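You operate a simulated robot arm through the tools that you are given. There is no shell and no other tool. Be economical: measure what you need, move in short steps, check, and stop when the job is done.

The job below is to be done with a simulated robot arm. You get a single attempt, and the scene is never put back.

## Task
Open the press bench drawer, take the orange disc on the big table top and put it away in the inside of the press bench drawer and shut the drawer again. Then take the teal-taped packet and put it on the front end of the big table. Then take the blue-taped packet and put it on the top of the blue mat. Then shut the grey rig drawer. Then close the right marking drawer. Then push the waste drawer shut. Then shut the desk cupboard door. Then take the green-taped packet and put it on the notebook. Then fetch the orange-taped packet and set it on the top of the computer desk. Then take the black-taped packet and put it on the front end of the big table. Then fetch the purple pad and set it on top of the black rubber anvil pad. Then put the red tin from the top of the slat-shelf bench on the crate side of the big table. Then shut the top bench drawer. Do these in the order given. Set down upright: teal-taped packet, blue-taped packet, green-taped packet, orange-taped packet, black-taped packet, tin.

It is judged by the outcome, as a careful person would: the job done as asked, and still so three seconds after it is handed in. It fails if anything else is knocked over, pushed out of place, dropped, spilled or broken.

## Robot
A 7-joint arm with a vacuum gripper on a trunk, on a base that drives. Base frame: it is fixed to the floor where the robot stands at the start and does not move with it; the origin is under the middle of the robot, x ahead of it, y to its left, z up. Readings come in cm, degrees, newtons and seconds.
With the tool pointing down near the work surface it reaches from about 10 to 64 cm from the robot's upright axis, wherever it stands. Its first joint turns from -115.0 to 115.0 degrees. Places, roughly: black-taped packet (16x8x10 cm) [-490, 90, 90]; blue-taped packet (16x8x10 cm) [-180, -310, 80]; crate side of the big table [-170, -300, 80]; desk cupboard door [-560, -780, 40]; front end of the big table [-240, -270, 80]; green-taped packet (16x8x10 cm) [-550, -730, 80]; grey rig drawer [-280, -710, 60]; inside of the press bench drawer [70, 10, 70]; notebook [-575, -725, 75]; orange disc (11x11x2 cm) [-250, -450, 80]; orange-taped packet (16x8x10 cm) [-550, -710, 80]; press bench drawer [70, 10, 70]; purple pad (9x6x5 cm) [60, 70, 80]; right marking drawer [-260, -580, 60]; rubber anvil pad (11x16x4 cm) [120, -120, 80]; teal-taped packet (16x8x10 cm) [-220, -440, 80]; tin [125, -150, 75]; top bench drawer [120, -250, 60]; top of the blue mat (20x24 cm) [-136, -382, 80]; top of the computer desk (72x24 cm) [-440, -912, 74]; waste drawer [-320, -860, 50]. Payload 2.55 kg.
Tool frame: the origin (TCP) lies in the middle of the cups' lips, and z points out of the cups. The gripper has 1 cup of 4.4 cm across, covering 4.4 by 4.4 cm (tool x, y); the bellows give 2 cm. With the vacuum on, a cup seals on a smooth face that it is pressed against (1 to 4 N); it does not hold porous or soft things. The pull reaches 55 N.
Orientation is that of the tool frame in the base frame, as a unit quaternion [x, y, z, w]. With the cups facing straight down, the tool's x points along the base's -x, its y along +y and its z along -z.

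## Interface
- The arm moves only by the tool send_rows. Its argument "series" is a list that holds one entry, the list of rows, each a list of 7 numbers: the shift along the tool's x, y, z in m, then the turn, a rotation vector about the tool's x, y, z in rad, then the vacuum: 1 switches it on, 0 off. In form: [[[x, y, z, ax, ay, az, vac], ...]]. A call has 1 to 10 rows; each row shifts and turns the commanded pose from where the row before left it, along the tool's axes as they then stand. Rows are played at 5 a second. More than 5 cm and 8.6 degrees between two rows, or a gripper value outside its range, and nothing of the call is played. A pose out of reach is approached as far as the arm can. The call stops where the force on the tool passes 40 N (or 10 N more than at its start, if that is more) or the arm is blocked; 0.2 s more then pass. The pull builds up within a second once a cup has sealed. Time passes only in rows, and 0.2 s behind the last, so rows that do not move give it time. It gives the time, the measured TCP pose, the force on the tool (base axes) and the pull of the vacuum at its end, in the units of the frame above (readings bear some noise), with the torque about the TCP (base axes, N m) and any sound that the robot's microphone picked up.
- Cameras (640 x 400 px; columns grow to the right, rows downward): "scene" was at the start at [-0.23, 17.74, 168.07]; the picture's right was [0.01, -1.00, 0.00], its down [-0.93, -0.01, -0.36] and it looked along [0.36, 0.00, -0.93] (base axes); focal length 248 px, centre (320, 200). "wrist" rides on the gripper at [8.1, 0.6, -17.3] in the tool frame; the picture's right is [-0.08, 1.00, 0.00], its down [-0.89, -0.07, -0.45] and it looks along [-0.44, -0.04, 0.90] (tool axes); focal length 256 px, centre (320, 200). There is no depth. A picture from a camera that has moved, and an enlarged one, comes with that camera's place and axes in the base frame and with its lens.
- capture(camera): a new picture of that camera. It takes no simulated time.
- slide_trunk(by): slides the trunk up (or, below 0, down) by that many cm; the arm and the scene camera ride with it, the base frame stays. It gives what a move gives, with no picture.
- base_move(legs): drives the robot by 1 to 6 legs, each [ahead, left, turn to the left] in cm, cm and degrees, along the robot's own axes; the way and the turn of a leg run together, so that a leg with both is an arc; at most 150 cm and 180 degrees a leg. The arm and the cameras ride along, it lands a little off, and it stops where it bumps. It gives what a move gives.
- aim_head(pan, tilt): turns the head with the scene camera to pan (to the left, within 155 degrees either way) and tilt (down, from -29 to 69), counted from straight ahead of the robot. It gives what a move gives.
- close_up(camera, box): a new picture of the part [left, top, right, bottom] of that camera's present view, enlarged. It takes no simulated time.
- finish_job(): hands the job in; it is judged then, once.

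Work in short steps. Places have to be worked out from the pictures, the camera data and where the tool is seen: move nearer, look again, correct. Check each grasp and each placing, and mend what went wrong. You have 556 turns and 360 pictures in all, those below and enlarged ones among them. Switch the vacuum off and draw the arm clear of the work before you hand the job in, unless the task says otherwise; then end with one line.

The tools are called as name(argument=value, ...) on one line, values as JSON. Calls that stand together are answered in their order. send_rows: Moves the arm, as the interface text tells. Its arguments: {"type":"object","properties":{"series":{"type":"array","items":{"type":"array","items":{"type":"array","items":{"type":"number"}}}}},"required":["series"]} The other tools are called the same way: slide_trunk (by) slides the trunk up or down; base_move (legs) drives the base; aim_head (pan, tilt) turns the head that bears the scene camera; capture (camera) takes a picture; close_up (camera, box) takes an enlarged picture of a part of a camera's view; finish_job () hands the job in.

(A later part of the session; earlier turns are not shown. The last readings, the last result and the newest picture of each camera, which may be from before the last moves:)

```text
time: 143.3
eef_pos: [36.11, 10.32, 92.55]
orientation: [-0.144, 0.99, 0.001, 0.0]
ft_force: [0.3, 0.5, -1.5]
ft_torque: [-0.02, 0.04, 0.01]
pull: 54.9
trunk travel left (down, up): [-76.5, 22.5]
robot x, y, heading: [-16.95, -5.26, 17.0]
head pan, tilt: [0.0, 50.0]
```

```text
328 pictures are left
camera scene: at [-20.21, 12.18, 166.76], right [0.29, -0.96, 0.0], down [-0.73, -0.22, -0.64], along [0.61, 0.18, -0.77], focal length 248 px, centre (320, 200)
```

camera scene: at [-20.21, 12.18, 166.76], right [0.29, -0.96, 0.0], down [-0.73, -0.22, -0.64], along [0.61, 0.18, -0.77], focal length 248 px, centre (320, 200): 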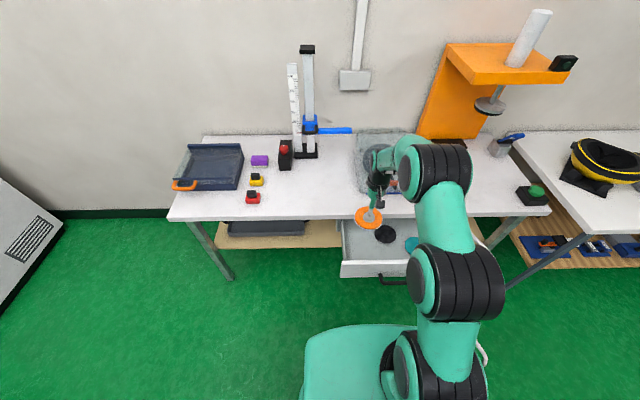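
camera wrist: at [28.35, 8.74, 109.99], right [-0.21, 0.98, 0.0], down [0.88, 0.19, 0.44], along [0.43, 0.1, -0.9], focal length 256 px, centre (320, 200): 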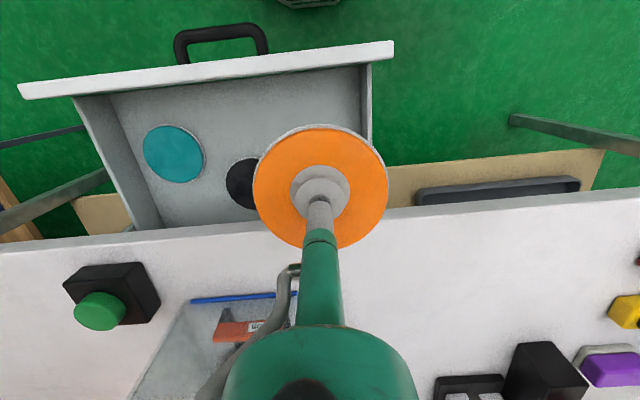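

The drawer's free spot is just right of the disc. Shift 2.3 cm right and lower gradually.

send_rows(series=[[[0, -0.023, 0, 0, 0, 0, 1], [0, 0, 0.05, 0, 0, 0, 1], [0, 0, 0.05, 0, 0, 0, 1], [0, 0, 0.05, 0, 0, 0, 1], [0, 0, 0.03, 0, 0, 0, 1], [0, 0, 0, 0, 0, 0, 1]]])

capture(camera="wrist")

```text
time: 144.7
eef_pos: [36.53, 8.21, 74.79]
orientation: [-0.144, 0.99, 0.001, 0.0]
ft_force: [0.1, 0.5, -1.8]
ft_torque: [-0.01, -0.03, -0.01]
pull: 55.0
trunk travel left (down, up): [-76.5, 22.5]
robot x, y, heading: [-17.05, -5.1, 16.7]
head pan, tilt: [0.0, 50.0]
```

```text
327 pictures are left
camera wrist: at [28.76, 6.5, 92.19], right [-0.21, 0.98, 0.0], down [0.88, 0.19, 0.45], along [0.44, 0.1, -0.9], focal length 256 px, centre (320, 200)
```

wrist: 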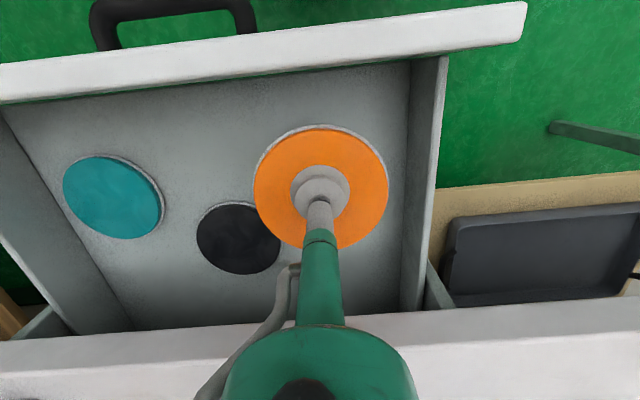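

Clear of walls and the other discs. Lower to the floor in small steps.

send_rows(series=[[[0, 0, 0.02, 0, 0, 0, 1], [0, 0, 0.015, 0, 0, 0, 1], [0, 0, 0.01, 0, 0, 0, 1], [0, 0, 0.01, 0, 0, 0, 1], [0, 0, 0.005, 0, 0, 0, 1]]])

```text
time: 145.9
eef_pos: [36.71, 8.12, 68.77]
orientation: [-0.144, 0.99, 0.002, 0.0]
ft_force: [0.9, 0.5, -1.6]
ft_torque: [0.02, -0.02, 0.0]
pull: 54.9
trunk travel left (down, up): [-76.5, 22.5]
robot x, y, heading: [-16.81, -5.88, 16.6]
head pan, tilt: [0.0, 50.0]
```

send_rows(series=[[[0, 0, 0.007, 0, 0, 0, 1], [0, 0, 0.006, 0, 0, 0, 1], [0, 0, 0.005, 0, 0, 0, 1], [0, 0, 0.004, 0, 0, 0, 1]]])

capture(camera="wrist")

```text
time: 146.9
eef_pos: [36.71, 8.18, 66.5]
orientation: [-0.145, 0.989, 0.002, 0.0]
ft_force: [0.5, -0.3, -0.6]
ft_torque: [-0.04, -0.04, 0.05]
pull: 55.5
trunk travel left (down, up): [-76.5, 22.5]
robot x, y, heading: [-17.24, -5.04, 16.8]
head pan, tilt: [0.0, 50.0]
```

```text
326 pictures are left
camera wrist: at [28.88, 6.52, 83.95], right [-0.21, 0.98, 0.0], down [0.88, 0.19, 0.45], along [0.44, 0.1, -0.9], focal length 256 px, centre (320, 200)
```

wrist: 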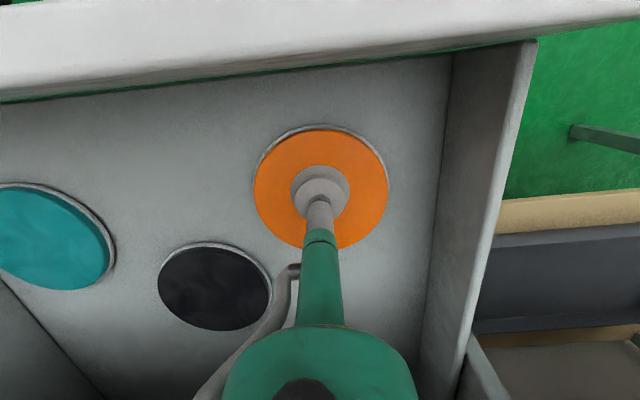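

Nearly touching the floor (weight reading decreasing). A bit more down, then release.

send_rows(series=[[[0, 0, 0.004, 0, 0, 0, 1], [0, 0, 0.004, 0, 0, 0, 1]]])

```text
time: 147.5
eef_pos: [37.24, 8.3, 66.38]
orientation: [-0.144, 0.99, 0.001, 0.008]
ft_force: [1.7, 0.2, 32.2]
ft_torque: [-0.21, 0.51, -0.05]
pull: 54.5
trunk travel left (down, up): [-76.5, 22.5]
robot x, y, heading: [-16.94, -5.56, 16.6]
head pan, tilt: [0.0, 50.0]
```

On the floor. Release and lift.

send_rows(series=[[[0, 0, -0.006, 0, 0, 0, 0], [0, 0, 0, 0, 0, 0, 0], [0, 0, 0, 0, 0, 0, 0], [0, 0, 0, 0, 0, 0, 0], [0, 0, -0.01, 0, 0, 0, 0], [0, 0, -0.03, 0, 0, 0, 0], [0, 0, -0.05, 0, 0, 0, 0], [0, 0, -0.05, 0, 0, 0, 0], [0, 0, -0.05, 0, 0, 0, 0], [0, 0, -0.05, 0, 0, 0, 0]]])

capture(camera="wrist")

```text
time: 149.7
eef_pos: [36.56, 8.11, 90.38]
orientation: [-0.145, 0.989, 0.002, 0.0]
ft_force: [0.0, -0.6, 0.1]
ft_torque: [-0.01, -0.01, -0.02]
pull: 0.1
trunk travel left (down, up): [-76.5, 22.5]
robot x, y, heading: [-17.22, -5.58, 16.6]
head pan, tilt: [0.0, 50.0]
```

```text
325 pictures are left
camera wrist: at [28.73, 6.4, 107.79], right [-0.21, 0.98, 0.0], down [0.88, 0.19, 0.44], along [0.43, 0.1, -0.9], focal length 256 px, centre (320, 200)
```

wrist: 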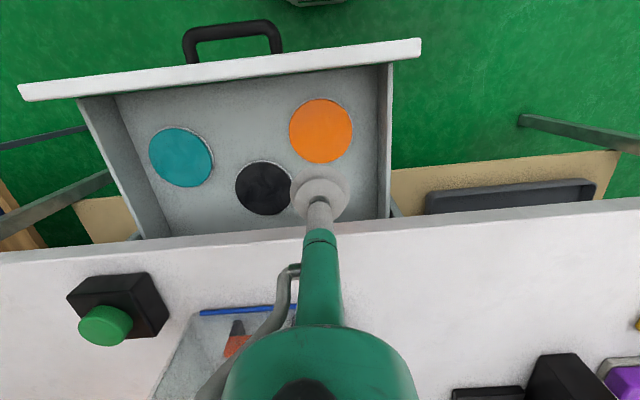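

Disc lies flat in the drawer. Now to shut it: retract the tool to in front of the drawer face, lower it, and push with the base.

send_rows(series=[[[0.045, 0, 0, 0, 0, 0, 0], [0.045, 0, 0, 0, 0, 0, 0], [0.045, 0, 0, 0, 0, 0, 0], [0.045, 0, 0, 0, 0, 0, 0], [0, 0, 0.05, 0, 0, 0, 0], [0, 0, 0.05, 0, 0, 0, 0], [0, 0, 0.05, 0, 0, 0, 0], [0, 0, 0.05, 0, 0, 0, 0], [0, 0, 0.02, 0, 0, 0, 0]]])

capture(camera="wrist")

```text
time: 151.7
eef_pos: [19.52, 3.02, 68.33]
orientation: [-0.145, 0.989, 0.001, -0.001]
ft_force: [0.4, 0.5, 0.2]
ft_torque: [-0.04, -0.01, -0.02]
pull: 0.2
trunk travel left (down, up): [-76.5, 22.5]
robot x, y, heading: [-17.5, -5.31, 16.7]
head pan, tilt: [0.0, 50.0]
```

```text
324 pictures are left
camera wrist: at [11.58, 1.38, 85.65], right [-0.21, 0.98, 0.0], down [0.88, 0.19, 0.45], along [0.44, 0.1, -0.9], focal length 256 px, centre (320, 200)
```

wrist: 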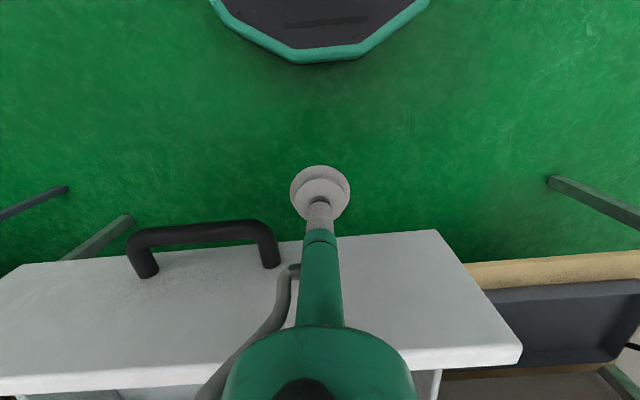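

Cup is beside the handle in front of the face. Push with the base.

base_move(legs=[[15, 0, 0]])

capture(camera="scene")

```text
time: 153.1
eef_pos: [33.92, 7.31, 68.3]
orientation: [-0.143, 0.99, 0.002, -0.001]
ft_force: [-0.6, -0.3, -0.6]
ft_torque: [-0.03, 0.0, -0.02]
pull: 0.1
trunk travel left (down, up): [-76.5, 22.5]
robot x, y, heading: [-2.75, -1.0, 16.6]
head pan, tilt: [0.0, 50.0]
```

```text
323 pictures are left
camera scene: at [-5.84, 16.48, 166.76], right [0.29, -0.96, 0.0], down [-0.73, -0.22, -0.64], along [0.62, 0.18, -0.77], focal length 248 px, centre (320, 200)
```

scene: 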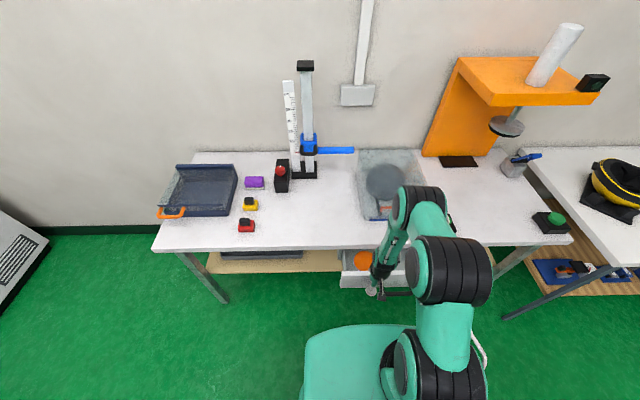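

Sliding easily. Continue 10 cm with the base, then finish with small arm steps watching force.

base_move(legs=[[9.5, 0, 0]])

send_rows(series=[[[-0.01, 0, 0, 0, 0, 0, 0], [-0.01, 0, 0, 0, 0, 0, 0], [-0.01, 0, 0, 0, 0, 0, 0], [-0.01, 0, 0, 0, 0, 0, 0]]])

capture(camera="wrist")

```text
time: 154.2
eef_pos: [42.88, 9.95, 68.29]
orientation: [-0.143, 0.99, 0.001, -0.002]
ft_force: [-0.4, 0.2, 0.5]
ft_torque: [-0.03, 0.04, 0.02]
pull: 0.1
trunk travel left (down, up): [-76.5, 22.5]
robot x, y, heading: [6.45, 1.81, 16.9]
head pan, tilt: [0.0, 50.0]
```

```text
time: 155.2
eef_pos: [45.31, 10.77, 68.06]
orientation: [-0.143, 0.99, 0.001, -0.011]
ft_force: [-22.4, -12.2, 2.3]
ft_torque: [0.18, -0.07, -0.1]
pull: 0.0
trunk travel left (down, up): [-76.5, 22.5]
robot x, y, heading: [6.33, 1.75, 16.6]
head pan, tilt: [0.0, 50.0]
```

```text
322 pictures are left
camera wrist: at [37.86, 9.16, 85.64], right [-0.21, 0.98, 0.0], down [0.89, 0.18, 0.43], along [0.42, 0.09, -0.9], focal length 256 px, centre (320, 200)
```

wrist: 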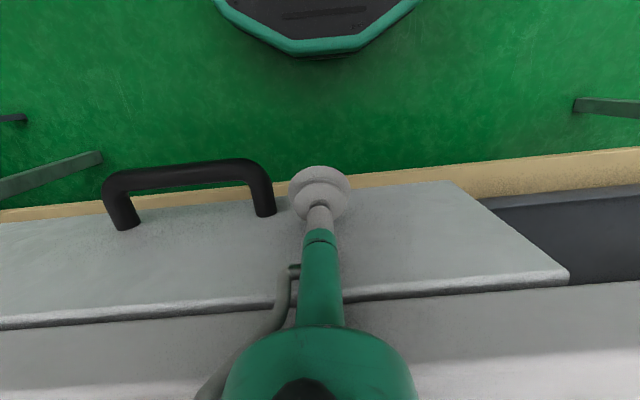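

25 N at n≈48.7: the drawer is fully home. Back off, and raise for travel.

send_rows(series=[[[0.04, 0, 0, 0, 0, 0, 0]]])

base_move(legs=[[-45, 0, 0]])

slide_trunk(by=22)

capture(camera="scene")

```text
time: 155.6
eef_pos: [43.46, 10.15, 68.59]
orientation: [-0.144, 0.99, 0.002, 0.005]
ft_force: [-0.5, 0.1, 1.1]
ft_torque: [-0.01, 0.0, -0.06]
pull: 0.1
trunk travel left (down, up): [-76.5, 22.5]
robot x, y, heading: [6.67, 2.1, 16.7]
head pan, tilt: [0.0, 50.0]
```

```text
time: 158.3
eef_pos: [-0.17, -2.9, 68.34]
orientation: [-0.14, 0.99, 0.002, -0.001]
ft_force: [-0.3, 0.0, -0.4]
ft_torque: [0.03, -0.01, 0.01]
pull: 0.1
trunk travel left (down, up): [-76.5, 22.5]
robot x, y, heading: [-36.93, -11.2, 16.2]
head pan, tilt: [0.0, 50.0]
```

```text
time: 160.7
eef_pos: [-0.11, -2.91, 90.37]
orientation: [-0.141, 0.99, 0.001, 0.001]
ft_force: [0.0, -0.4, 0.6]
ft_torque: [0.04, 0.01, -0.02]
pull: 0.0
trunk travel left (down, up): [-98.5, 0.5]
robot x, y, heading: [-37.12, -10.82, 16.3]
head pan, tilt: [0.0, 50.0]
```

```text
321 pictures are left
camera scene: at [-40.01, 6.41, 188.76], right [0.28, -0.96, 0.0], down [-0.74, -0.21, -0.64], along [0.62, 0.18, -0.77], focal length 248 px, centre (320, 200)
```

scene: 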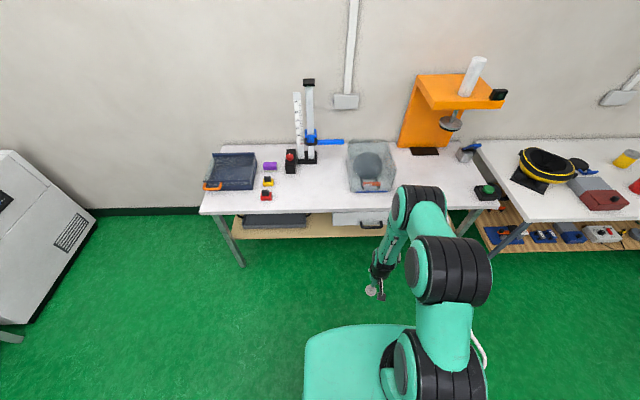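

Press drawer shut. The teal packet is 49 cm in from the railing edge and a yellow stand blocks the far end, so I plan to draw it nearer by its end face with a horizontal tool. Drive back to the railing side.

base_move(legs=[[0, 0, 0.5], [-132, -33, 0], [-132, -33, 0], [-130, -33, 0], [0, -127, 0], [0, -124, 0]])

aim_head(pan=0, tilt=50)

capture(camera="scene")

```text
time: 192.4
eef_pos: [-280.69, -448.17, 90.46]
orientation: [-0.145, 0.989, 0.002, 0.0]
ft_force: [-0.1, -0.5, -1.0]
ft_torque: [0.0, 0.04, -0.02]
pull: 0.0
trunk travel left (down, up): [-98.5, 0.5]
robot x, y, heading: [-317.32, -456.26, 16.9]
head pan, tilt: [0.0, 50.0]
```

```text
time: 193.0
eef_pos: [-280.8, -448.2, 90.38]
orientation: [-0.145, 0.989, 0.002, 0.0]
ft_force: [-0.8, -0.9, 1.2]
ft_torque: [0.01, 0.01, -0.01]
pull: 0.0
trunk travel left (down, up): [-98.5, 0.5]
robot x, y, heading: [-317.22, -456.71, 17.0]
head pan, tilt: [0.0, 50.0]
```

```text
320 pictures are left
camera scene: at [-320.67, -439.33, 188.77], right [0.29, -0.96, 0.0], down [-0.73, -0.22, -0.64], along [0.62, 0.19, -0.77], focal length 248 px, centre (320, 200)
```

scene: 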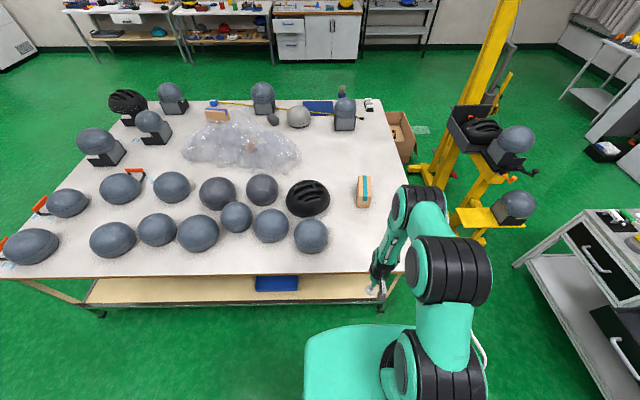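

Packet's near face is around 8 cm ahead of n≈-350 with the disc gone; the way to the edge is clear. First raise the tool, then pitch it while extending.

send_rows(series=[[[0, 0, -0.048, 0, 0, 0, 0], [0, 0, -0.048, 0, 0, 0, 0], [0, 0, -0.048, 0, 0, 0, 0], [0, 0, -0.048, 0, 0, 0, 0], [0, 0, -0.048, 0, 0, 0, 0], [0, 0, -0.048, 0, 0, 0, 0], [0, 0, -0.048, 0, 0, 0, 0], [0, 0, -0.048, 0, 0, 0, 0], [0, 0, -0.048, 0, 0, 0, 0]]])

send_rows(series=[[[-0.025, 0, 0, 0, -0.14, 0, 0], [-0.025, 0, 0.004, 0, -0.14, 0, 0], [-0.024, 0, 0.007, 0, -0.14, 0, 0], [-0.023, 0, 0.01, 0, -0.14, 0, 0], [-0.021, 0, 0.013, 0, -0.14, 0, 0], [-0.019, 0, 0.016, 0, -0.14, 0, 0], [-0.017, 0, 0.018, 0, -0.14, 0, 0], [-0.014, 0, 0.021, 0, -0.14, 0, 0], [-0.011, 0, 0.023, 0, -0.14, 0, 0], [-0.008, 0, 0.024, 0, -0.14, 0, 0]]])

```text
time: 195.0
eef_pos: [-280.61, -448.42, 132.3]
orientation: [-0.145, 0.989, 0.001, -0.004]
ft_force: [1.0, -0.4, 3.0]
ft_torque: [-0.07, 0.25, 0.0]
pull: 0.0
out of reach, approached as far as the arm can: row 9
trunk travel left (down, up): [-98.5, 0.5]
robot x, y, heading: [-317.44, -456.45, 16.8]
head pan, tilt: [0.0, 50.0]
```

```text
time: 197.2
eef_pos: [-262.87, -440.07, 130.28]
orientation: [-0.13, 0.832, 0.126, 0.524]
ft_force: [0.3, 0.4, 0.0]
ft_torque: [0.0, -0.01, -0.02]
pull: 0.0
out of reach, approached as far as the arm can: row 6, 7, 8, 10
trunk travel left (down, up): [-98.5, 0.5]
robot x, y, heading: [-317.56, -456.94, 16.6]
head pan, tilt: [0.0, 50.0]
```

Pitch at about 64°. Extend up-forward and finish the pitch.

send_rows(series=[[[-0.03, 0, 0.025, 0, 0, 0, 0], [-0.03, 0, 0.025, 0, 0, 0, 0], [-0.03, 0, 0.025, 0, -0.05, 0, 0], [-0.01, 0, 0.025, 0, -0.1, 0, 0], [0, 0, 0.01, 0, -0.1, 0, 0], [0, 0, 0.0, 0, -0.08, 0, 0]]])

```text
time: 198.6
eef_pos: [-248.86, -437.26, 135.37]
orientation: [-0.111, 0.736, 0.149, 0.651]
ft_force: [0.3, 0.1, -0.1]
ft_torque: [0.01, 0.01, 0.05]
pull: 0.2
out of reach, approached as far as the arm can: row 5, 6
trunk travel left (down, up): [-98.5, 0.5]
robot x, y, heading: [-317.08, -456.88, 16.9]
head pan, tilt: [0.0, 50.0]
```

Tool is now 84° pitched, yawed 4° left. Fix the yaw and roll -94° so that the wrist camera sits to the right side, not below.

send_rows(series=[[[0, 0, 0, 0.078, 0, 0, 0], [0, 0, 0, 0, 0, -0.149, 0], [0, 0, 0, 0, 0, -0.149, 0], [0, 0, 0, 0, 0, -0.149, 0], [0, 0, 0, 0, 0, -0.149, 0], [0, 0, 0, 0, 0, -0.149, 0], [0, 0, 0, 0, 0, -0.149, 0], [0, 0, 0, 0, 0, -0.149, 0], [0, 0, 0, 0, 0, -0.149, 0], [0, 0, 0, 0, 0, -0.149, 0]]])

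send_rows(series=[[[0, 0, 0, 0, 0, -0.149, 0], [0, 0, 0, 0, 0, -0.149, 0]]])

capture(camera="wrist")

capture(camera="scene")

```text
time: 200.8
eef_pos: [-243.48, -446.86, 152.66]
orientation: [-0.547, 0.51, -0.285, 0.599]
ft_force: [-0.7, -0.7, 0.0]
ft_torque: [0.01, -0.04, -0.01]
pull: 0.0
out of reach, approached as far as the arm can: row 1, 3, 4, 5, 6, 7, 8, 9, 10
trunk travel left (down, up): [-98.5, 0.5]
robot x, y, heading: [-317.46, -456.74, 17.0]
head pan, tilt: [0.0, 50.0]
```

```text
time: 201.4
eef_pos: [-243.26, -446.61, 156.47]
orientation: [0.616, -0.424, 0.372, -0.55]
ft_force: [0.4, -0.2, 0.5]
ft_torque: [0.01, 0.03, 0.01]
pull: 0.1
out of reach, approached as far as the arm can: row 1, 2
trunk travel left (down, up): [-98.5, 0.5]
robot x, y, heading: [-317.64, -456.81, 16.8]
head pan, tilt: [0.0, 50.0]
```

```text
319 pictures are left
camera wrist: at [-256.43, -460.29, 158.01], right [-0.14, 0.04, -0.99], down [-0.73, 0.67, 0.13], along [0.67, 0.74, -0.07], focal length 256 px, centre (320, 200)
```

wrist: 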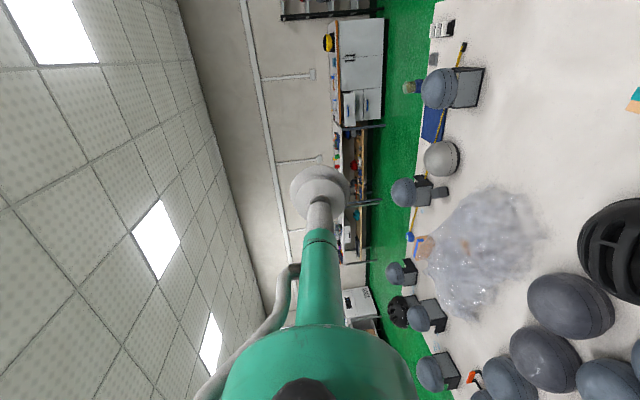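

```text
318 pictures are left
camera scene: at [-320.71, -439.29, 188.76], right [0.29, -0.96, 0.0], down [-0.73, -0.22, -0.64], along [0.62, 0.19, -0.77], focal length 248 px, centre (320, 200)
```

scene: 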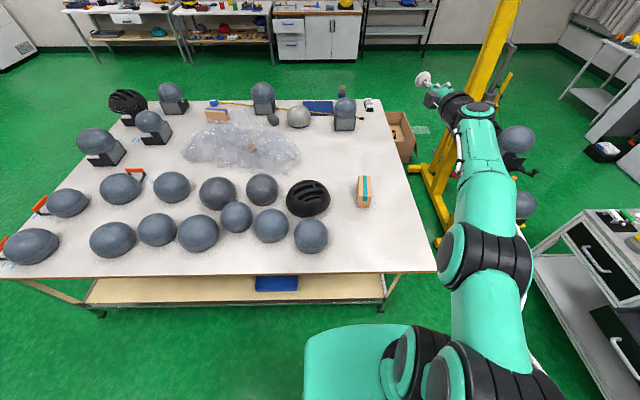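

The tool is now horizontal with the camera on its right. I check the packet's exact orientation with a close-up before approaching.

close_up(camera="scene", box=[310, 150, 430, 225])

```text
5.33 times, centred on (370, 188) of scene
camera zoom: at [-320.71, -439.29, 188.76], right [0.29, -0.96, 0.0], down [-0.73, -0.22, -0.64], along [0.62, 0.19, -0.77], focal length 1323 px, centre (53, 267)
```

zoom: 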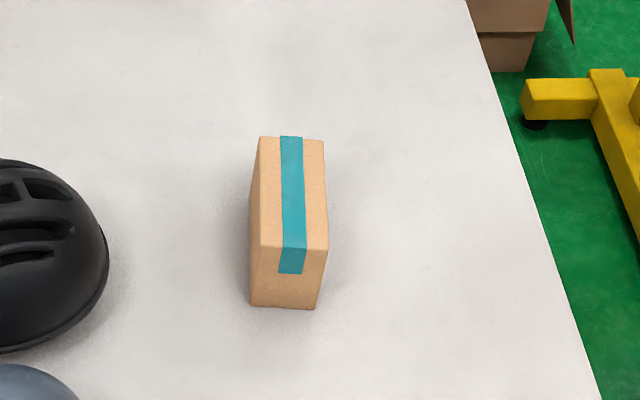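

Packet sits with yaw ≈12°, near end face centre at about (-229.8,-436.9, 82.5). Realign the base so the tool faces it squarely from 25 cm away, and bring the TCP down by arm.

base_move(legs=[[-8, 19.7, 0], [0, 0, -9.5]])

send_rows(series=[[[0, 0.04, 0, 0, 0, 0, 0], [0, 0.04, 0, 0, 0, 0, 0], [0, 0.04, 0, 0, 0, 0, 0], [0, 0.04, 0, 0, 0, 0, 0], [0, 0.04, 0, 0, 0, 0, 0]]])

```text
time: 203.8
eef_pos: [-255.95, -442.37, 156.48]
orientation: [0.579, -0.474, 0.415, -0.517]
ft_force: [-0.2, 0.4, -0.1]
ft_torque: [0.0, 0.01, -0.04]
pull: 0.1
trunk travel left (down, up): [-98.5, 0.5]
robot x, y, heading: [-330.67, -440.38, 7.1]
head pan, tilt: [0.0, 50.0]
```

```text
time: 204.9
eef_pos: [-255.84, -441.13, 154.59]
orientation: [0.585, -0.482, 0.407, -0.509]
ft_force: [-0.3, -0.3, -0.5]
ft_torque: [-0.02, -0.03, -0.02]
pull: 0.1
out of reach, approached as far as the arm can: row 1, 2, 3, 4, 5
trunk travel left (down, up): [-98.5, 0.5]
robot x, y, heading: [-330.74, -440.21, 7.6]
head pan, tilt: [0.0, 50.0]
```

That pose can't go lower. I'll go back to a tool-down pose and test how far a slightly tilted tool can reach instead; first unroll and pitch back.

send_rows(series=[[[0, 0, 0, 0, 0, 0.149, 0], [0, 0, 0, 0, 0, 0.149, 0], [0, 0, 0, 0, 0, 0.149, 0], [0, 0, 0, 0, 0, 0.149, 0], [0, 0, 0, 0, 0, 0.149, 0], [0, 0, 0, 0, 0, 0.149, 0], [0, 0, 0, 0, 0, 0.149, 0], [0, 0, 0, 0, 0, 0.149, 0], [0, 0, 0, 0, 0, 0.149, 0], [0, 0, 0, 0, 0, 0.149, 0]]])

send_rows(series=[[[0.03, 0, 0, 0, 0.145, 0, 0], [0.03, 0, 0, 0, 0.145, 0, 0], [0.03, 0, 0, 0, 0.145, 0, 0], [0.03, 0, 0, 0, 0.145, 0, 0], [0.02, 0, 0.02, 0, 0.145, 0, 0], [0.02, 0, 0.02, 0, 0.145, 0, 0], [0.01, 0, 0.03, 0, 0.145, 0, 0], [0.01, 0, 0.03, 0, 0.145, 0, 0], [0, 0, 0.03, 0, 0.1, 0, 0]]])

```text
time: 207.2
eef_pos: [-255.75, -441.17, 154.64]
orientation: [-0.105, 0.741, 0.048, 0.661]
ft_force: [-0.4, -0.8, 0.4]
ft_torque: [-0.03, 0.0, -0.01]
pull: 0.0
trunk travel left (down, up): [-98.5, 0.5]
robot x, y, heading: [-330.76, -439.82, 7.5]
head pan, tilt: [0.0, 50.0]
```

```text
time: 209.2
eef_pos: [-262.27, -443.03, 126.72]
orientation: [-0.112, 0.987, -0.024, 0.116]
ft_force: [-0.4, -0.3, 0.9]
ft_torque: [0.01, 0.02, -0.02]
pull: 0.0
out of reach, approached as far as the arm can: row 8, 9
trunk travel left (down, up): [-98.5, 0.5]
robot x, y, heading: [-331.11, -440.16, 7.3]
head pan, tilt: [0.0, 50.0]
```

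Promising: F≈69 at only 13° pitch. Continue lowering straight down and see if it holds.

send_rows(series=[[[0.01, 0, 0.04, 0, 0, 0, 0], [0.01, 0, 0.04, 0, 0, 0, 0], [0.01, 0, 0.04, 0, 0, 0, 0], [0.01, 0, 0.04, 0, 0, 0, 0], [0.01, 0, 0.04, 0, 0, 0, 0], [0, 0, 0, 0, 0.1, 0, 0], [0, 0, 0, 0, 0.1, 0, 0]]])

send_rows(series=[[[-0.03, 0, 0, 0, 0, 0, 0], [-0.03, 0, 0, 0, 0, 0, 0], [-0.03, 0, 0, 0, 0, 0, 0], [-0.03, 0, 0, 0, 0, 0, 0]]])

```text
time: 210.8
eef_pos: [-263.21, -444.86, 106.04]
orientation: [-0.109, 0.993, -0.034, 0.023]
ft_force: [0.3, 0.0, 0.2]
ft_torque: [-0.01, -0.01, 0.03]
pull: 0.0
out of reach, approached as far as the arm can: row 7
trunk travel left (down, up): [-98.5, 0.5]
robot x, y, heading: [-330.75, -440.07, 7.2]
head pan, tilt: [0.0, 50.0]
```

```text
time: 211.8
eef_pos: [-262.98, -443.44, 105.79]
orientation: [-0.109, 0.993, -0.033, 0.025]
ft_force: [-0.2, -0.1, -0.1]
ft_torque: [0.01, -0.01, 0.01]
pull: 0.0
out of reach, approached as far as the arm can: row 1, 2, 3, 4
trunk travel left (down, up): [-98.5, 0.5]
robot x, y, heading: [-330.37, -440.06, 7.5]
head pan, tilt: [0.0, 50.0]
```

F≈66.6 with the tool vertical here. Test whether it extends further with arm lower and slight pitch.

send_rows(series=[[[0, 0, 0.04, 0, 0, 0, 0], [0, 0, 0.04, 0, 0, 0, 0], [0, 0, 0, 0, -0.1, 0, 0], [0, 0, 0, 0, -0.1, 0, 0], [-0.03, 0, 0, 0, 0, 0, 0], [-0.03, 0, 0, 0, 0, 0, 0], [-0.03, 0, 0, 0, 0, 0, 0]]])

capture(camera="scene")

```text
time: 213.3
eef_pos: [-256.81, -442.1, 100.17]
orientation: [-0.113, 0.986, -0.021, 0.122]
ft_force: [0.3, 0.4, 0.0]
ft_torque: [-0.03, -0.02, -0.02]
pull: 0.1
out of reach, approached as far as the arm can: row 2, 7
trunk travel left (down, up): [-98.5, 0.5]
robot x, y, heading: [-330.95, -440.38, 7.3]
head pan, tilt: [0.0, 50.0]
```

```text
316 pictures are left
camera scene: at [-331.17, -422.41, 188.77], right [0.13, -0.99, 0.0], down [-0.76, -0.1, -0.64], along [0.64, 0.08, -0.77], focal length 248 px, centre (320, 200)
```

scene: 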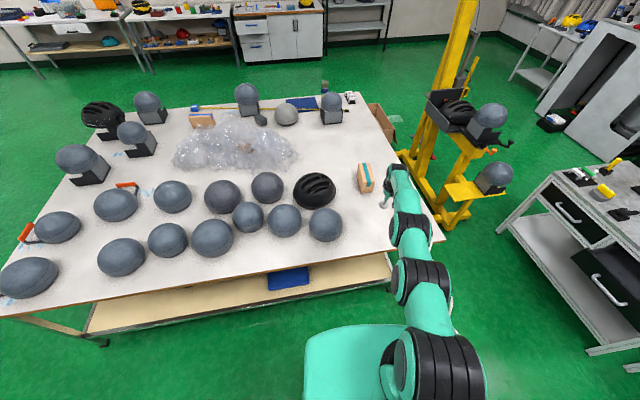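

Excellent: F≈74 at 14° pitch, so a lightly tilted top grip is in reach. Reposition so that the arm points square to the table edge at the packet.

base_move(legs=[[19.5, -23.8, 0], [0, 0, 18.7]])

capture(camera="wrist")

```text
time: 216.5
eef_pos: [-237.68, -439.45, 100.1]
orientation: [-0.272, 0.954, -0.002, 0.124]
ft_force: [-0.5, 0.1, -0.3]
ft_torque: [0.0, 0.01, 0.05]
pull: 0.1
trunk travel left (down, up): [-98.5, 0.5]
robot x, y, heading: [-307.84, -461.76, 26.2]
head pan, tilt: [0.0, 50.0]
```

```text
315 pictures are left
camera wrist: at [-248.67, -444.22, 115.01], right [-0.45, 0.89, -0.05], down [0.66, 0.37, 0.65], along [0.6, 0.26, -0.76], focal length 256 px, centre (320, 200)
```

wrist: 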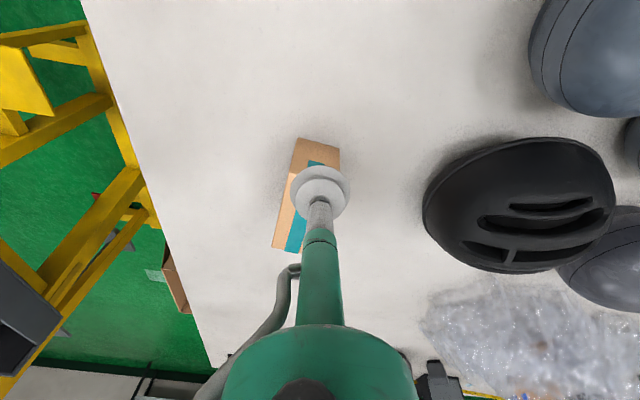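

Packet confirmed at the expected place. Extend the arm slightly with a bit more pitch, then drive ahead the remainder, and lower with the trunk.

send_rows(series=[[[-0.02, 0, 0.005, 0, -0.05, 0, 0], [-0.02, 0, 0.005, 0, 0, 0, 0]]])

slide_trunk(by=-6)

```text
time: 217.1
eef_pos: [-236.8, -438.2, 101.01]
orientation: [-0.272, 0.951, 0.006, 0.148]
ft_force: [-0.5, 0.8, 0.3]
ft_torque: [-0.02, -0.02, 0.02]
pull: 0.1
out of reach, approached as far as the arm can: row 1, 2
trunk travel left (down, up): [-98.5, 0.5]
robot x, y, heading: [-308.22, -461.58, 26.1]
head pan, tilt: [0.0, 50.0]
```

```text
time: 218.1
eef_pos: [-236.7, -438.3, 94.96]
orientation: [-0.271, 0.951, 0.005, 0.149]
ft_force: [0.2, 1.0, 0.8]
ft_torque: [0.01, -0.02, -0.01]
pull: 0.1
trunk travel left (down, up): [-92.5, 6.5]
robot x, y, heading: [-308.43, -461.66, 26.2]
head pan, tilt: [0.0, 50.0]
```

Now drive the last 10 cm and look.

base_move(legs=[[9.8, -2.5, 0]])

capture(camera="wrist")

capture(camera="scene")

```text
time: 219.2
eef_pos: [-226.85, -436.29, 94.91]
orientation: [-0.272, 0.951, 0.005, 0.148]
ft_force: [-0.3, 0.1, 0.0]
ft_torque: [-0.01, 0.01, -0.01]
pull: 0.0
trunk travel left (down, up): [-92.5, 6.5]
robot x, y, heading: [-298.45, -459.44, 26.2]
head pan, tilt: [0.0, 50.0]
```

```text
314 pictures are left
camera wrist: at [-238.47, -441.26, 109.2], right [-0.45, 0.89, -0.05], down [0.63, 0.36, 0.68], along [0.63, 0.28, -0.73], focal length 256 px, centre (320, 200)
```

wrist: 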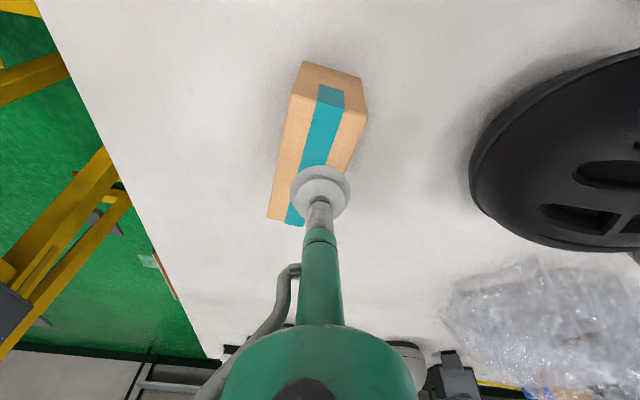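

```text
313 pictures are left
camera scene: at [-304.42, -442.88, 182.77], right [0.44, -0.9, 0.0], down [-0.69, -0.34, -0.64], along [0.58, 0.28, -0.77], focal length 248 px, centre (320, 200)
```

scene: 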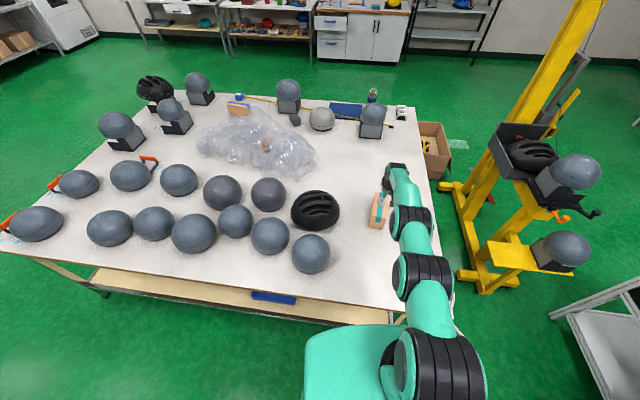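

The spot straight below the cup is on the packet's taped centreline. Lower with the trunk, then press gently with the vacuum on.

slide_trunk(by=-6)

send_rows(series=[[[0.0015, 0, 0.005, 0, 0, 0, 1], [0.0015, 0, 0.005, 0, 0, 0, 1], [0.0015, 0, 0.005, 0, 0, 0, 1], [0, 0, 0, 0, 0, 0, 1], [0, 0, 0, 0, 0, 0, 1]]])

```text
time: 220.2
eef_pos: [-226.94, -436.17, 88.92]
orientation: [-0.272, 0.951, 0.006, 0.148]
ft_force: [-0.4, -0.1, -0.6]
ft_torque: [0.0, 0.0, -0.01]
pull: 0.0
trunk travel left (down, up): [-86.5, 12.5]
robot x, y, heading: [-298.68, -459.88, 26.2]
head pan, tilt: [0.0, 50.0]
```

```text
time: 221.4
eef_pos: [-227.2, -436.42, 87.73]
orientation: [-0.272, 0.951, 0.006, 0.15]
ft_force: [-2.2, 1.1, 7.8]
ft_torque: [-0.18, 0.96, -0.07]
pull: 54.6
trunk travel left (down, up): [-86.5, 12.5]
robot x, y, heading: [-298.34, -459.52, 26.4]
head pan, tilt: [0.0, 50.0]
```

Sealed even at this tilt. Drag the packet back 24 cm toward the edge.

base_move(legs=[[-24, 0, 0]])

capture(camera="wrist")

```text
time: 223.2
eef_pos: [-248.92, -447.26, 87.51]
orientation: [-0.271, 0.951, 0.005, 0.147]
ft_force: [-3.2, -3.7, 8.8]
ft_torque: [-0.32, 1.22, 0.18]
pull: 55.0
trunk travel left (down, up): [-86.5, 12.5]
robot x, y, heading: [-319.83, -470.37, 26.3]
head pan, tilt: [0.0, 50.0]
```

```text
312 pictures are left
camera wrist: at [-260.5, -452.2, 101.77], right [-0.45, 0.89, -0.05], down [0.64, 0.36, 0.68], along [0.63, 0.28, -0.73], focal length 256 px, centre (320, 200)
```

wrist: 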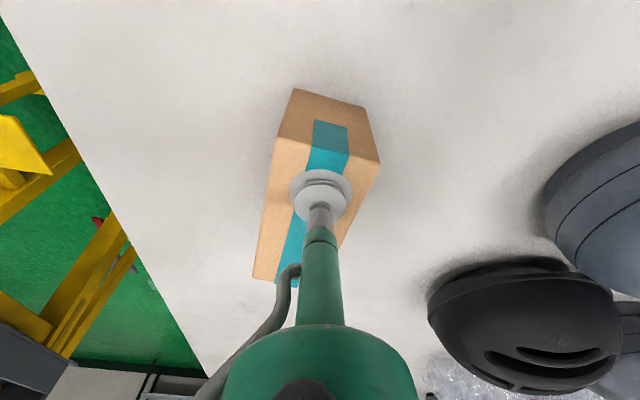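

Packet slid upright. Release, lift, level the tool and look.

send_rows(series=[[[0, 0, 0, 0, 0, 0, 0], [0, 0, 0, 0, 0, 0, 0], [0, 0, 0, 0, 0, 0, 0], [0, 0, 0, 0, 0, 0, 0]]])

slide_trunk(by=12)

send_rows(series=[[[0.04, 0, 0, 0, 0.1, 0, 0], [0.04, 0, 0, 0, 0.1, 0, 0], [0.04, 0, 0, 0, 0.096, 0, 0]]])

capture(camera="wrist")

```text
time: 224.2
eef_pos: [-248.72, -447.07, 87.38]
orientation: [-0.272, 0.951, 0.005, 0.147]
ft_force: [1.0, 0.6, 3.3]
ft_torque: [0.0, 0.12, 0.03]
pull: 0.1
trunk travel left (down, up): [-86.5, 12.5]
robot x, y, heading: [-319.69, -469.62, 26.3]
head pan, tilt: [0.0, 50.0]
```

```text
time: 225.7
eef_pos: [-248.63, -447.05, 99.39]
orientation: [-0.272, 0.951, 0.005, 0.146]
ft_force: [0.2, -0.4, -0.7]
ft_torque: [0.01, 0.01, 0.0]
pull: 0.0
trunk travel left (down, up): [-98.5, 0.5]
robot x, y, heading: [-319.57, -469.95, 26.1]
head pan, tilt: [0.0, 50.0]
```

```text
time: 226.5
eef_pos: [-258.6, -453.41, 97.11]
orientation: [-0.27, 0.962, -0.035, 0.004]
ft_force: [-0.3, 0.4, -0.2]
ft_torque: [0.02, 0.0, 0.01]
pull: 0.0
trunk travel left (down, up): [-98.5, 0.5]
robot x, y, heading: [-319.7, -469.59, 26.2]
head pan, tilt: [0.0, 50.0]
```

```text
311 pictures are left
camera wrist: at [-266.35, -455.76, 114.49], right [-0.45, 0.89, -0.07], down [0.79, 0.43, 0.44], along [0.42, 0.14, -0.9], focal length 256 px, centre (320, 200)
```

wrist: 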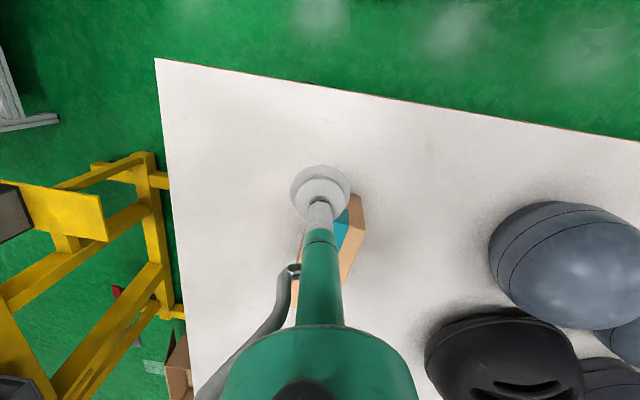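

Packet centre now ≈ (-244.5,-446.3), top 87.5. Level the tool, drive ahead 19 cm with the arm retracted a bit so the cup lands over its centre.

send_rows(series=[[[0.032, 0, 0, -0.069, 0, 0, 0]]])

base_move(legs=[[19, 0, 0]])

capture(camera="wrist")

```text
time: 226.9
eef_pos: [-261.55, -455.23, 97.17]
orientation: [-0.269, 0.963, -0.001, -0.006]
ft_force: [-0.5, 0.5, -0.5]
ft_torque: [0.05, 0.0, 0.0]
pull: 0.1
trunk travel left (down, up): [-98.5, 0.5]
robot x, y, heading: [-319.7, -470.25, 26.4]
head pan, tilt: [0.0, 50.0]
```

```text
time: 228.5
eef_pos: [-244.42, -446.41, 97.1]
orientation: [-0.27, 0.963, -0.003, -0.005]
ft_force: [-0.1, 0.1, -0.1]
ft_torque: [0.01, 0.01, 0.01]
pull: 0.2
trunk travel left (down, up): [-98.5, 0.5]
robot x, y, heading: [-302.65, -461.51, 26.5]
head pan, tilt: [0.0, 50.0]
```

```text
310 pictures are left
camera wrist: at [-251.42, -449.97, 114.53], right [-0.45, 0.89, 0.0], down [0.8, 0.41, 0.44], along [0.39, 0.19, -0.9], focal length 256 px, centre (320, 200)
```

wrist: 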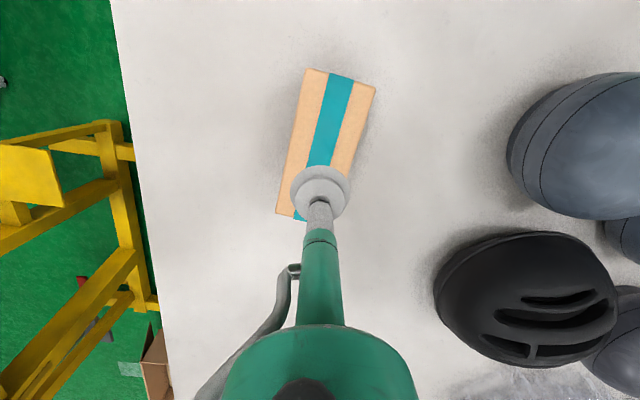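

Cup is over the packet centre. Descend with vacuum.

send_rows(series=[[[0.007, 0, 0.04, 0, 0, 0, 1], [0, 0, 0.04, 0, 0, 0, 1], [0, 0, 0.01, 0, 0, 0, 1], [0, 0, 0.006, 0, 0, 0, 1], [0, 0, 0.004, 0, 0, 0, 1], [0, 0, 0, 0, 0, 0, 1], [0, 0, 0, 0, 0, 0, 1]]])

```text
time: 230.1
eef_pos: [-244.95, -446.91, 87.62]
orientation: [-0.27, 0.963, -0.002, 0.001]
ft_force: [-3.6, -2.7, 33.9]
ft_torque: [0.23, 0.09, 0.05]
pull: 54.6
trunk travel left (down, up): [-98.5, 0.5]
robot x, y, heading: [-302.83, -461.52, 26.0]
head pan, tilt: [0.0, 50.0]
```

Sealed. Lift, retract, and back off the table.

send_rows(series=[[[0, 0, -0.02, 0, 0, 0, 1], [0, 0, -0.04, 0, 0, 0, 1], [0, 0, -0.04, 0, 0, 0, 1], [0, 0, -0.04, 0, 0, 0, 1], [0, 0, -0.04, 0, 0, 0, 1], [0.04, 0, 0, 0, 0, 0, 1], [0.04, 0, 0, 0, 0, 0, 1], [0.04, 0, 0, 0, 0, 0, 1]]])

base_move(legs=[[-22, 0, 0]])

capture(camera="wrist")

```text
time: 231.9
eef_pos: [-255.24, -453.3, 105.19]
orientation: [-0.269, 0.963, -0.002, -0.003]
ft_force: [-0.2, -0.3, -2.7]
ft_torque: [-0.04, -0.02, 0.0]
pull: 55.0
trunk travel left (down, up): [-98.5, 0.5]
robot x, y, heading: [-302.88, -461.53, 26.4]
head pan, tilt: [0.0, 50.0]
```

```text
time: 233.5
eef_pos: [-274.74, -462.7, 105.16]
orientation: [-0.27, 0.963, -0.003, -0.005]
ft_force: [-0.6, 0.0, -3.2]
ft_torque: [-0.04, 0.0, 0.02]
pull: 54.8
trunk travel left (down, up): [-98.5, 0.5]
robot x, y, heading: [-322.52, -471.38, 26.4]
head pan, tilt: [0.0, 50.0]
```

```text
309 pictures are left
camera wrist: at [-281.81, -466.13, 122.64], right [-0.45, 0.89, 0.0], down [0.8, 0.41, 0.44], along [0.39, 0.2, -0.9], focal length 256 px, centre (320, 200)
```

wrist: 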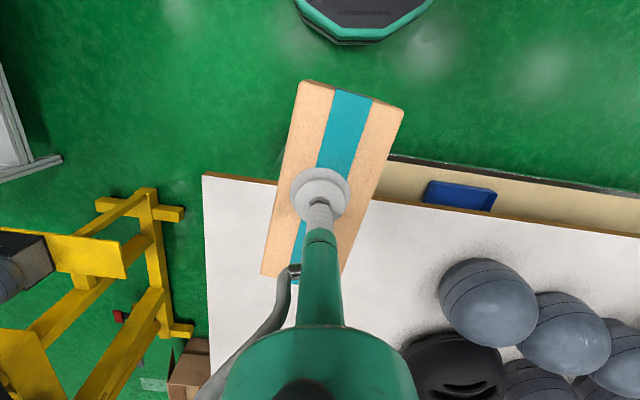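

Packet held level. Drive round to the table's front end and face it.

base_move(legs=[[0, 0, -9.4], [0, 140, 0], [0, 118, 0], [137, 0, 0], [0, 0, -90]])

aim_head(pan=0, tilt=50)

capture(camera="scene")

```text
time: 256.9
eef_pos: [-267.28, -234.26, 105.16]
orientation: [0.555, 0.832, 0.002, -0.005]
ft_force: [-0.1, 0.4, -2.4]
ft_torque: [0.02, 0.03, 0.0]
pull: 55.1
trunk travel left (down, up): [-98.5, 0.5]
robot x, y, heading: [-268.71, -185.69, -72.2]
head pan, tilt: [0.0, 50.0]
```

```text
time: 257.6
eef_pos: [-267.25, -234.18, 105.19]
orientation: [0.555, 0.832, 0.002, -0.004]
ft_force: [0.0, -0.2, -3.0]
ft_torque: [-0.01, 0.0, 0.01]
pull: 54.6
trunk travel left (down, up): [-98.5, 0.5]
robot x, y, heading: [-268.22, -185.58, -72.3]
head pan, tilt: [0.0, 50.0]
```

```text
308 pictures are left
camera scene: at [-250.99, -182.13, 188.77], right [-0.95, -0.3, 0.0], down [-0.23, 0.73, -0.64], along [0.19, -0.61, -0.77], focal length 248 px, centre (320, 200)
```

scene: 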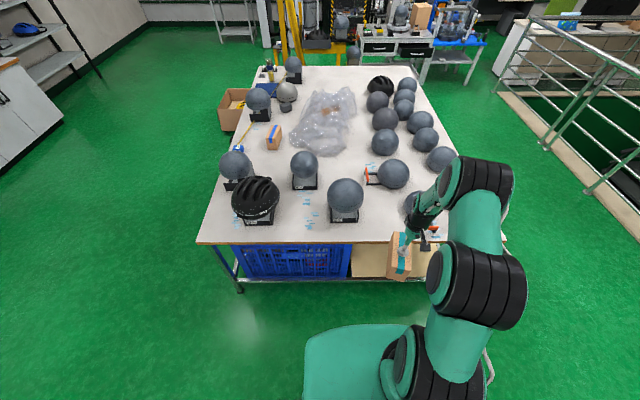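

Free gaps on the front end lie either side of the middle helmet stand; I choose the right gap at n≈-328. Raise a little and advance, then view from the wrist.

send_rows(series=[[[0, 0, -0.04, 0, 0, 0.12, 1], [0, 0, -0.04, 0, 0, 0.12, 1]]])

base_move(legs=[[24, -5, -0.7]])

capture(camera="wrist")

capture(camera="scene")

```text
time: 258.1
eef_pos: [-267.31, -234.15, 113.13]
orientation: [0.651, 0.759, 0.002, -0.005]
ft_force: [0.7, -0.4, -3.1]
ft_torque: [-0.02, 0.0, 0.0]
pull: 54.3
trunk travel left (down, up): [-98.5, 0.5]
robot x, y, heading: [-268.75, -186.0, -72.2]
head pan, tilt: [0.0, 50.0]
```

```text
time: 259.9
eef_pos: [-265.76, -258.16, 113.21]
orientation: [0.656, 0.755, 0.001, -0.005]
ft_force: [-0.4, -0.4, -3.0]
ft_torque: [0.02, 0.04, 0.0]
pull: 55.4
trunk travel left (down, up): [-98.5, 0.5]
robot x, y, heading: [-266.47, -209.77, -73.2]
head pan, tilt: [0.0, 50.0]
```

```text
307 pictures are left
camera wrist: at [-266.1, -250.21, 130.58], right [1.0, 0.06, 0.0], down [0.06, -0.9, 0.44], along [0.02, -0.44, -0.9], focal length 256 px, centre (320, 200)
```

wrist: 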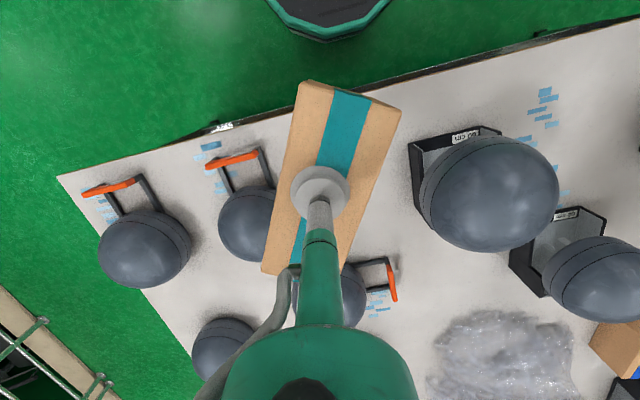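

```text
306 pictures are left
camera scene: at [-248.81, -206.26, 188.77], right [-0.96, -0.29, 0.0], down [-0.22, 0.73, -0.64], along [0.19, -0.62, -0.77], focal length 248 px, centre (320, 200)
```

scene: 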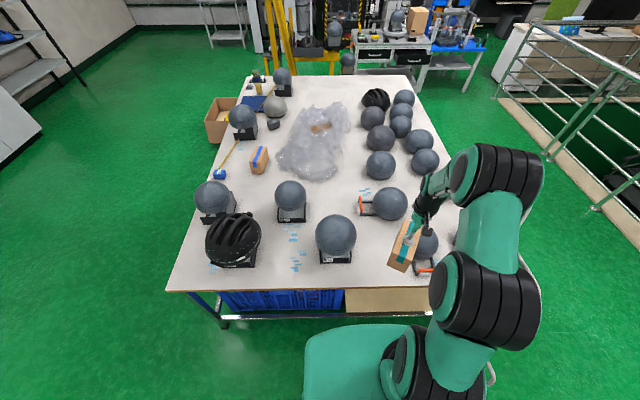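

The packet needs about -32° of rotation to lie square, and the spot at n≈-329, t≈-177 is clear. Rotate and advance 8 cm.

send_rows(series=[[[0, 0, 0, 0, 0, -0.14, 1], [0, 0, 0, 0, 0, -0.14, 1], [0, 0, 0, 0, 0, -0.14, 1], [0, 0, 0, 0, 0, -0.14, 1], [-0.037, -0.016, 0, 0, 0, 0, 1], [-0.037, -0.015, 0, 0, 0, 0, 1], [0, 0, 0.04, 0, 0, 0, 1], [0, 0, 0.03, 0, 0, 0, 1]]])

capture(camera="wrist")

capture(camera="scene")

```text
time: 261.7
eef_pos: [-263.33, -266.06, 106.01]
orientation: [0.421, 0.907, 0.003, -0.005]
ft_force: [-0.2, -0.3, -2.7]
ft_torque: [0.03, 0.0, -0.01]
pull: 54.7
trunk travel left (down, up): [-98.5, 0.5]
robot x, y, heading: [-266.36, -209.59, -73.2]
head pan, tilt: [0.0, 50.0]
```

```text
305 pictures are left
camera wrist: at [-268.0, -259.52, 123.43], right [0.81, 0.58, 0.0], down [0.52, -0.73, 0.44], along [0.25, -0.35, -0.9], focal length 256 px, centre (320, 200)
```

wrist: 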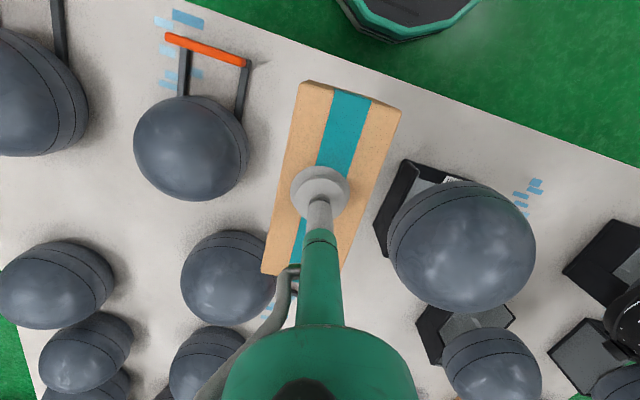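

```text
304 pictures are left
camera scene: at [-248.78, -206.46, 188.77], right [-0.96, -0.29, 0.0], down [-0.22, 0.73, -0.64], along [0.19, -0.61, -0.77], focal length 248 px, centre (320, 200)
```

scene: 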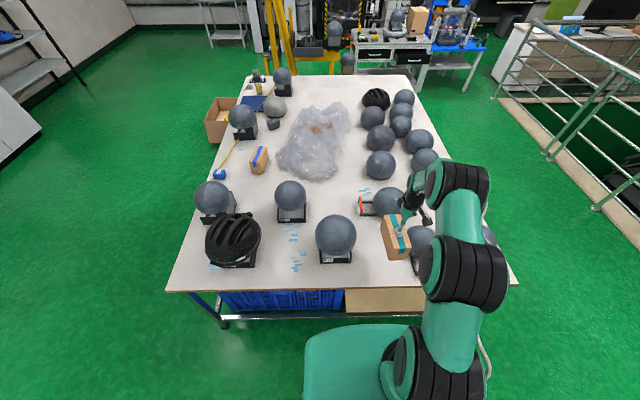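

Aligned and centred in the gap. Lower to the table.

send_rows(series=[[[0, 0, 0.04, 0, 0, 0, 1], [0, 0, 0.04, 0, 0, 0, 1], [0, 0, 0.04, 0, 0, 0, 1], [0, 0, 0.03, 0, 0, 0, 1], [0, 0, 0.01, 0, 0, 0, 1], [0, 0, 0.01, 0, 0, 0, 1]]])

send_rows(series=[[[0, 0, 0.005, 0, 0, 0, 1], [0, 0, 0.005, 0, 0, 0, 1], [0, 0, 0.005, 0, 0, 0, 1]]])

```text
time: 263.1
eef_pos: [-263.49, -265.72, 89.03]
orientation: [0.422, 0.907, 0.003, -0.004]
ft_force: [1.0, -0.2, -2.8]
ft_torque: [0.02, 0.0, 0.04]
pull: 55.1
trunk travel left (down, up): [-98.5, 0.5]
robot x, y, heading: [-266.06, -209.57, -73.1]
head pan, tilt: [0.0, 50.0]
```

```text
time: 263.9
eef_pos: [-263.48, -265.76, 87.95]
orientation: [0.421, 0.907, 0.0, -0.003]
ft_force: [1.0, 5.6, 21.9]
ft_torque: [0.04, -0.05, 0.02]
pull: 54.5
trunk travel left (down, up): [-98.5, 0.5]
robot x, y, heading: [-266.14, -209.84, -73.1]
head pan, tilt: [0.0, 50.0]
```

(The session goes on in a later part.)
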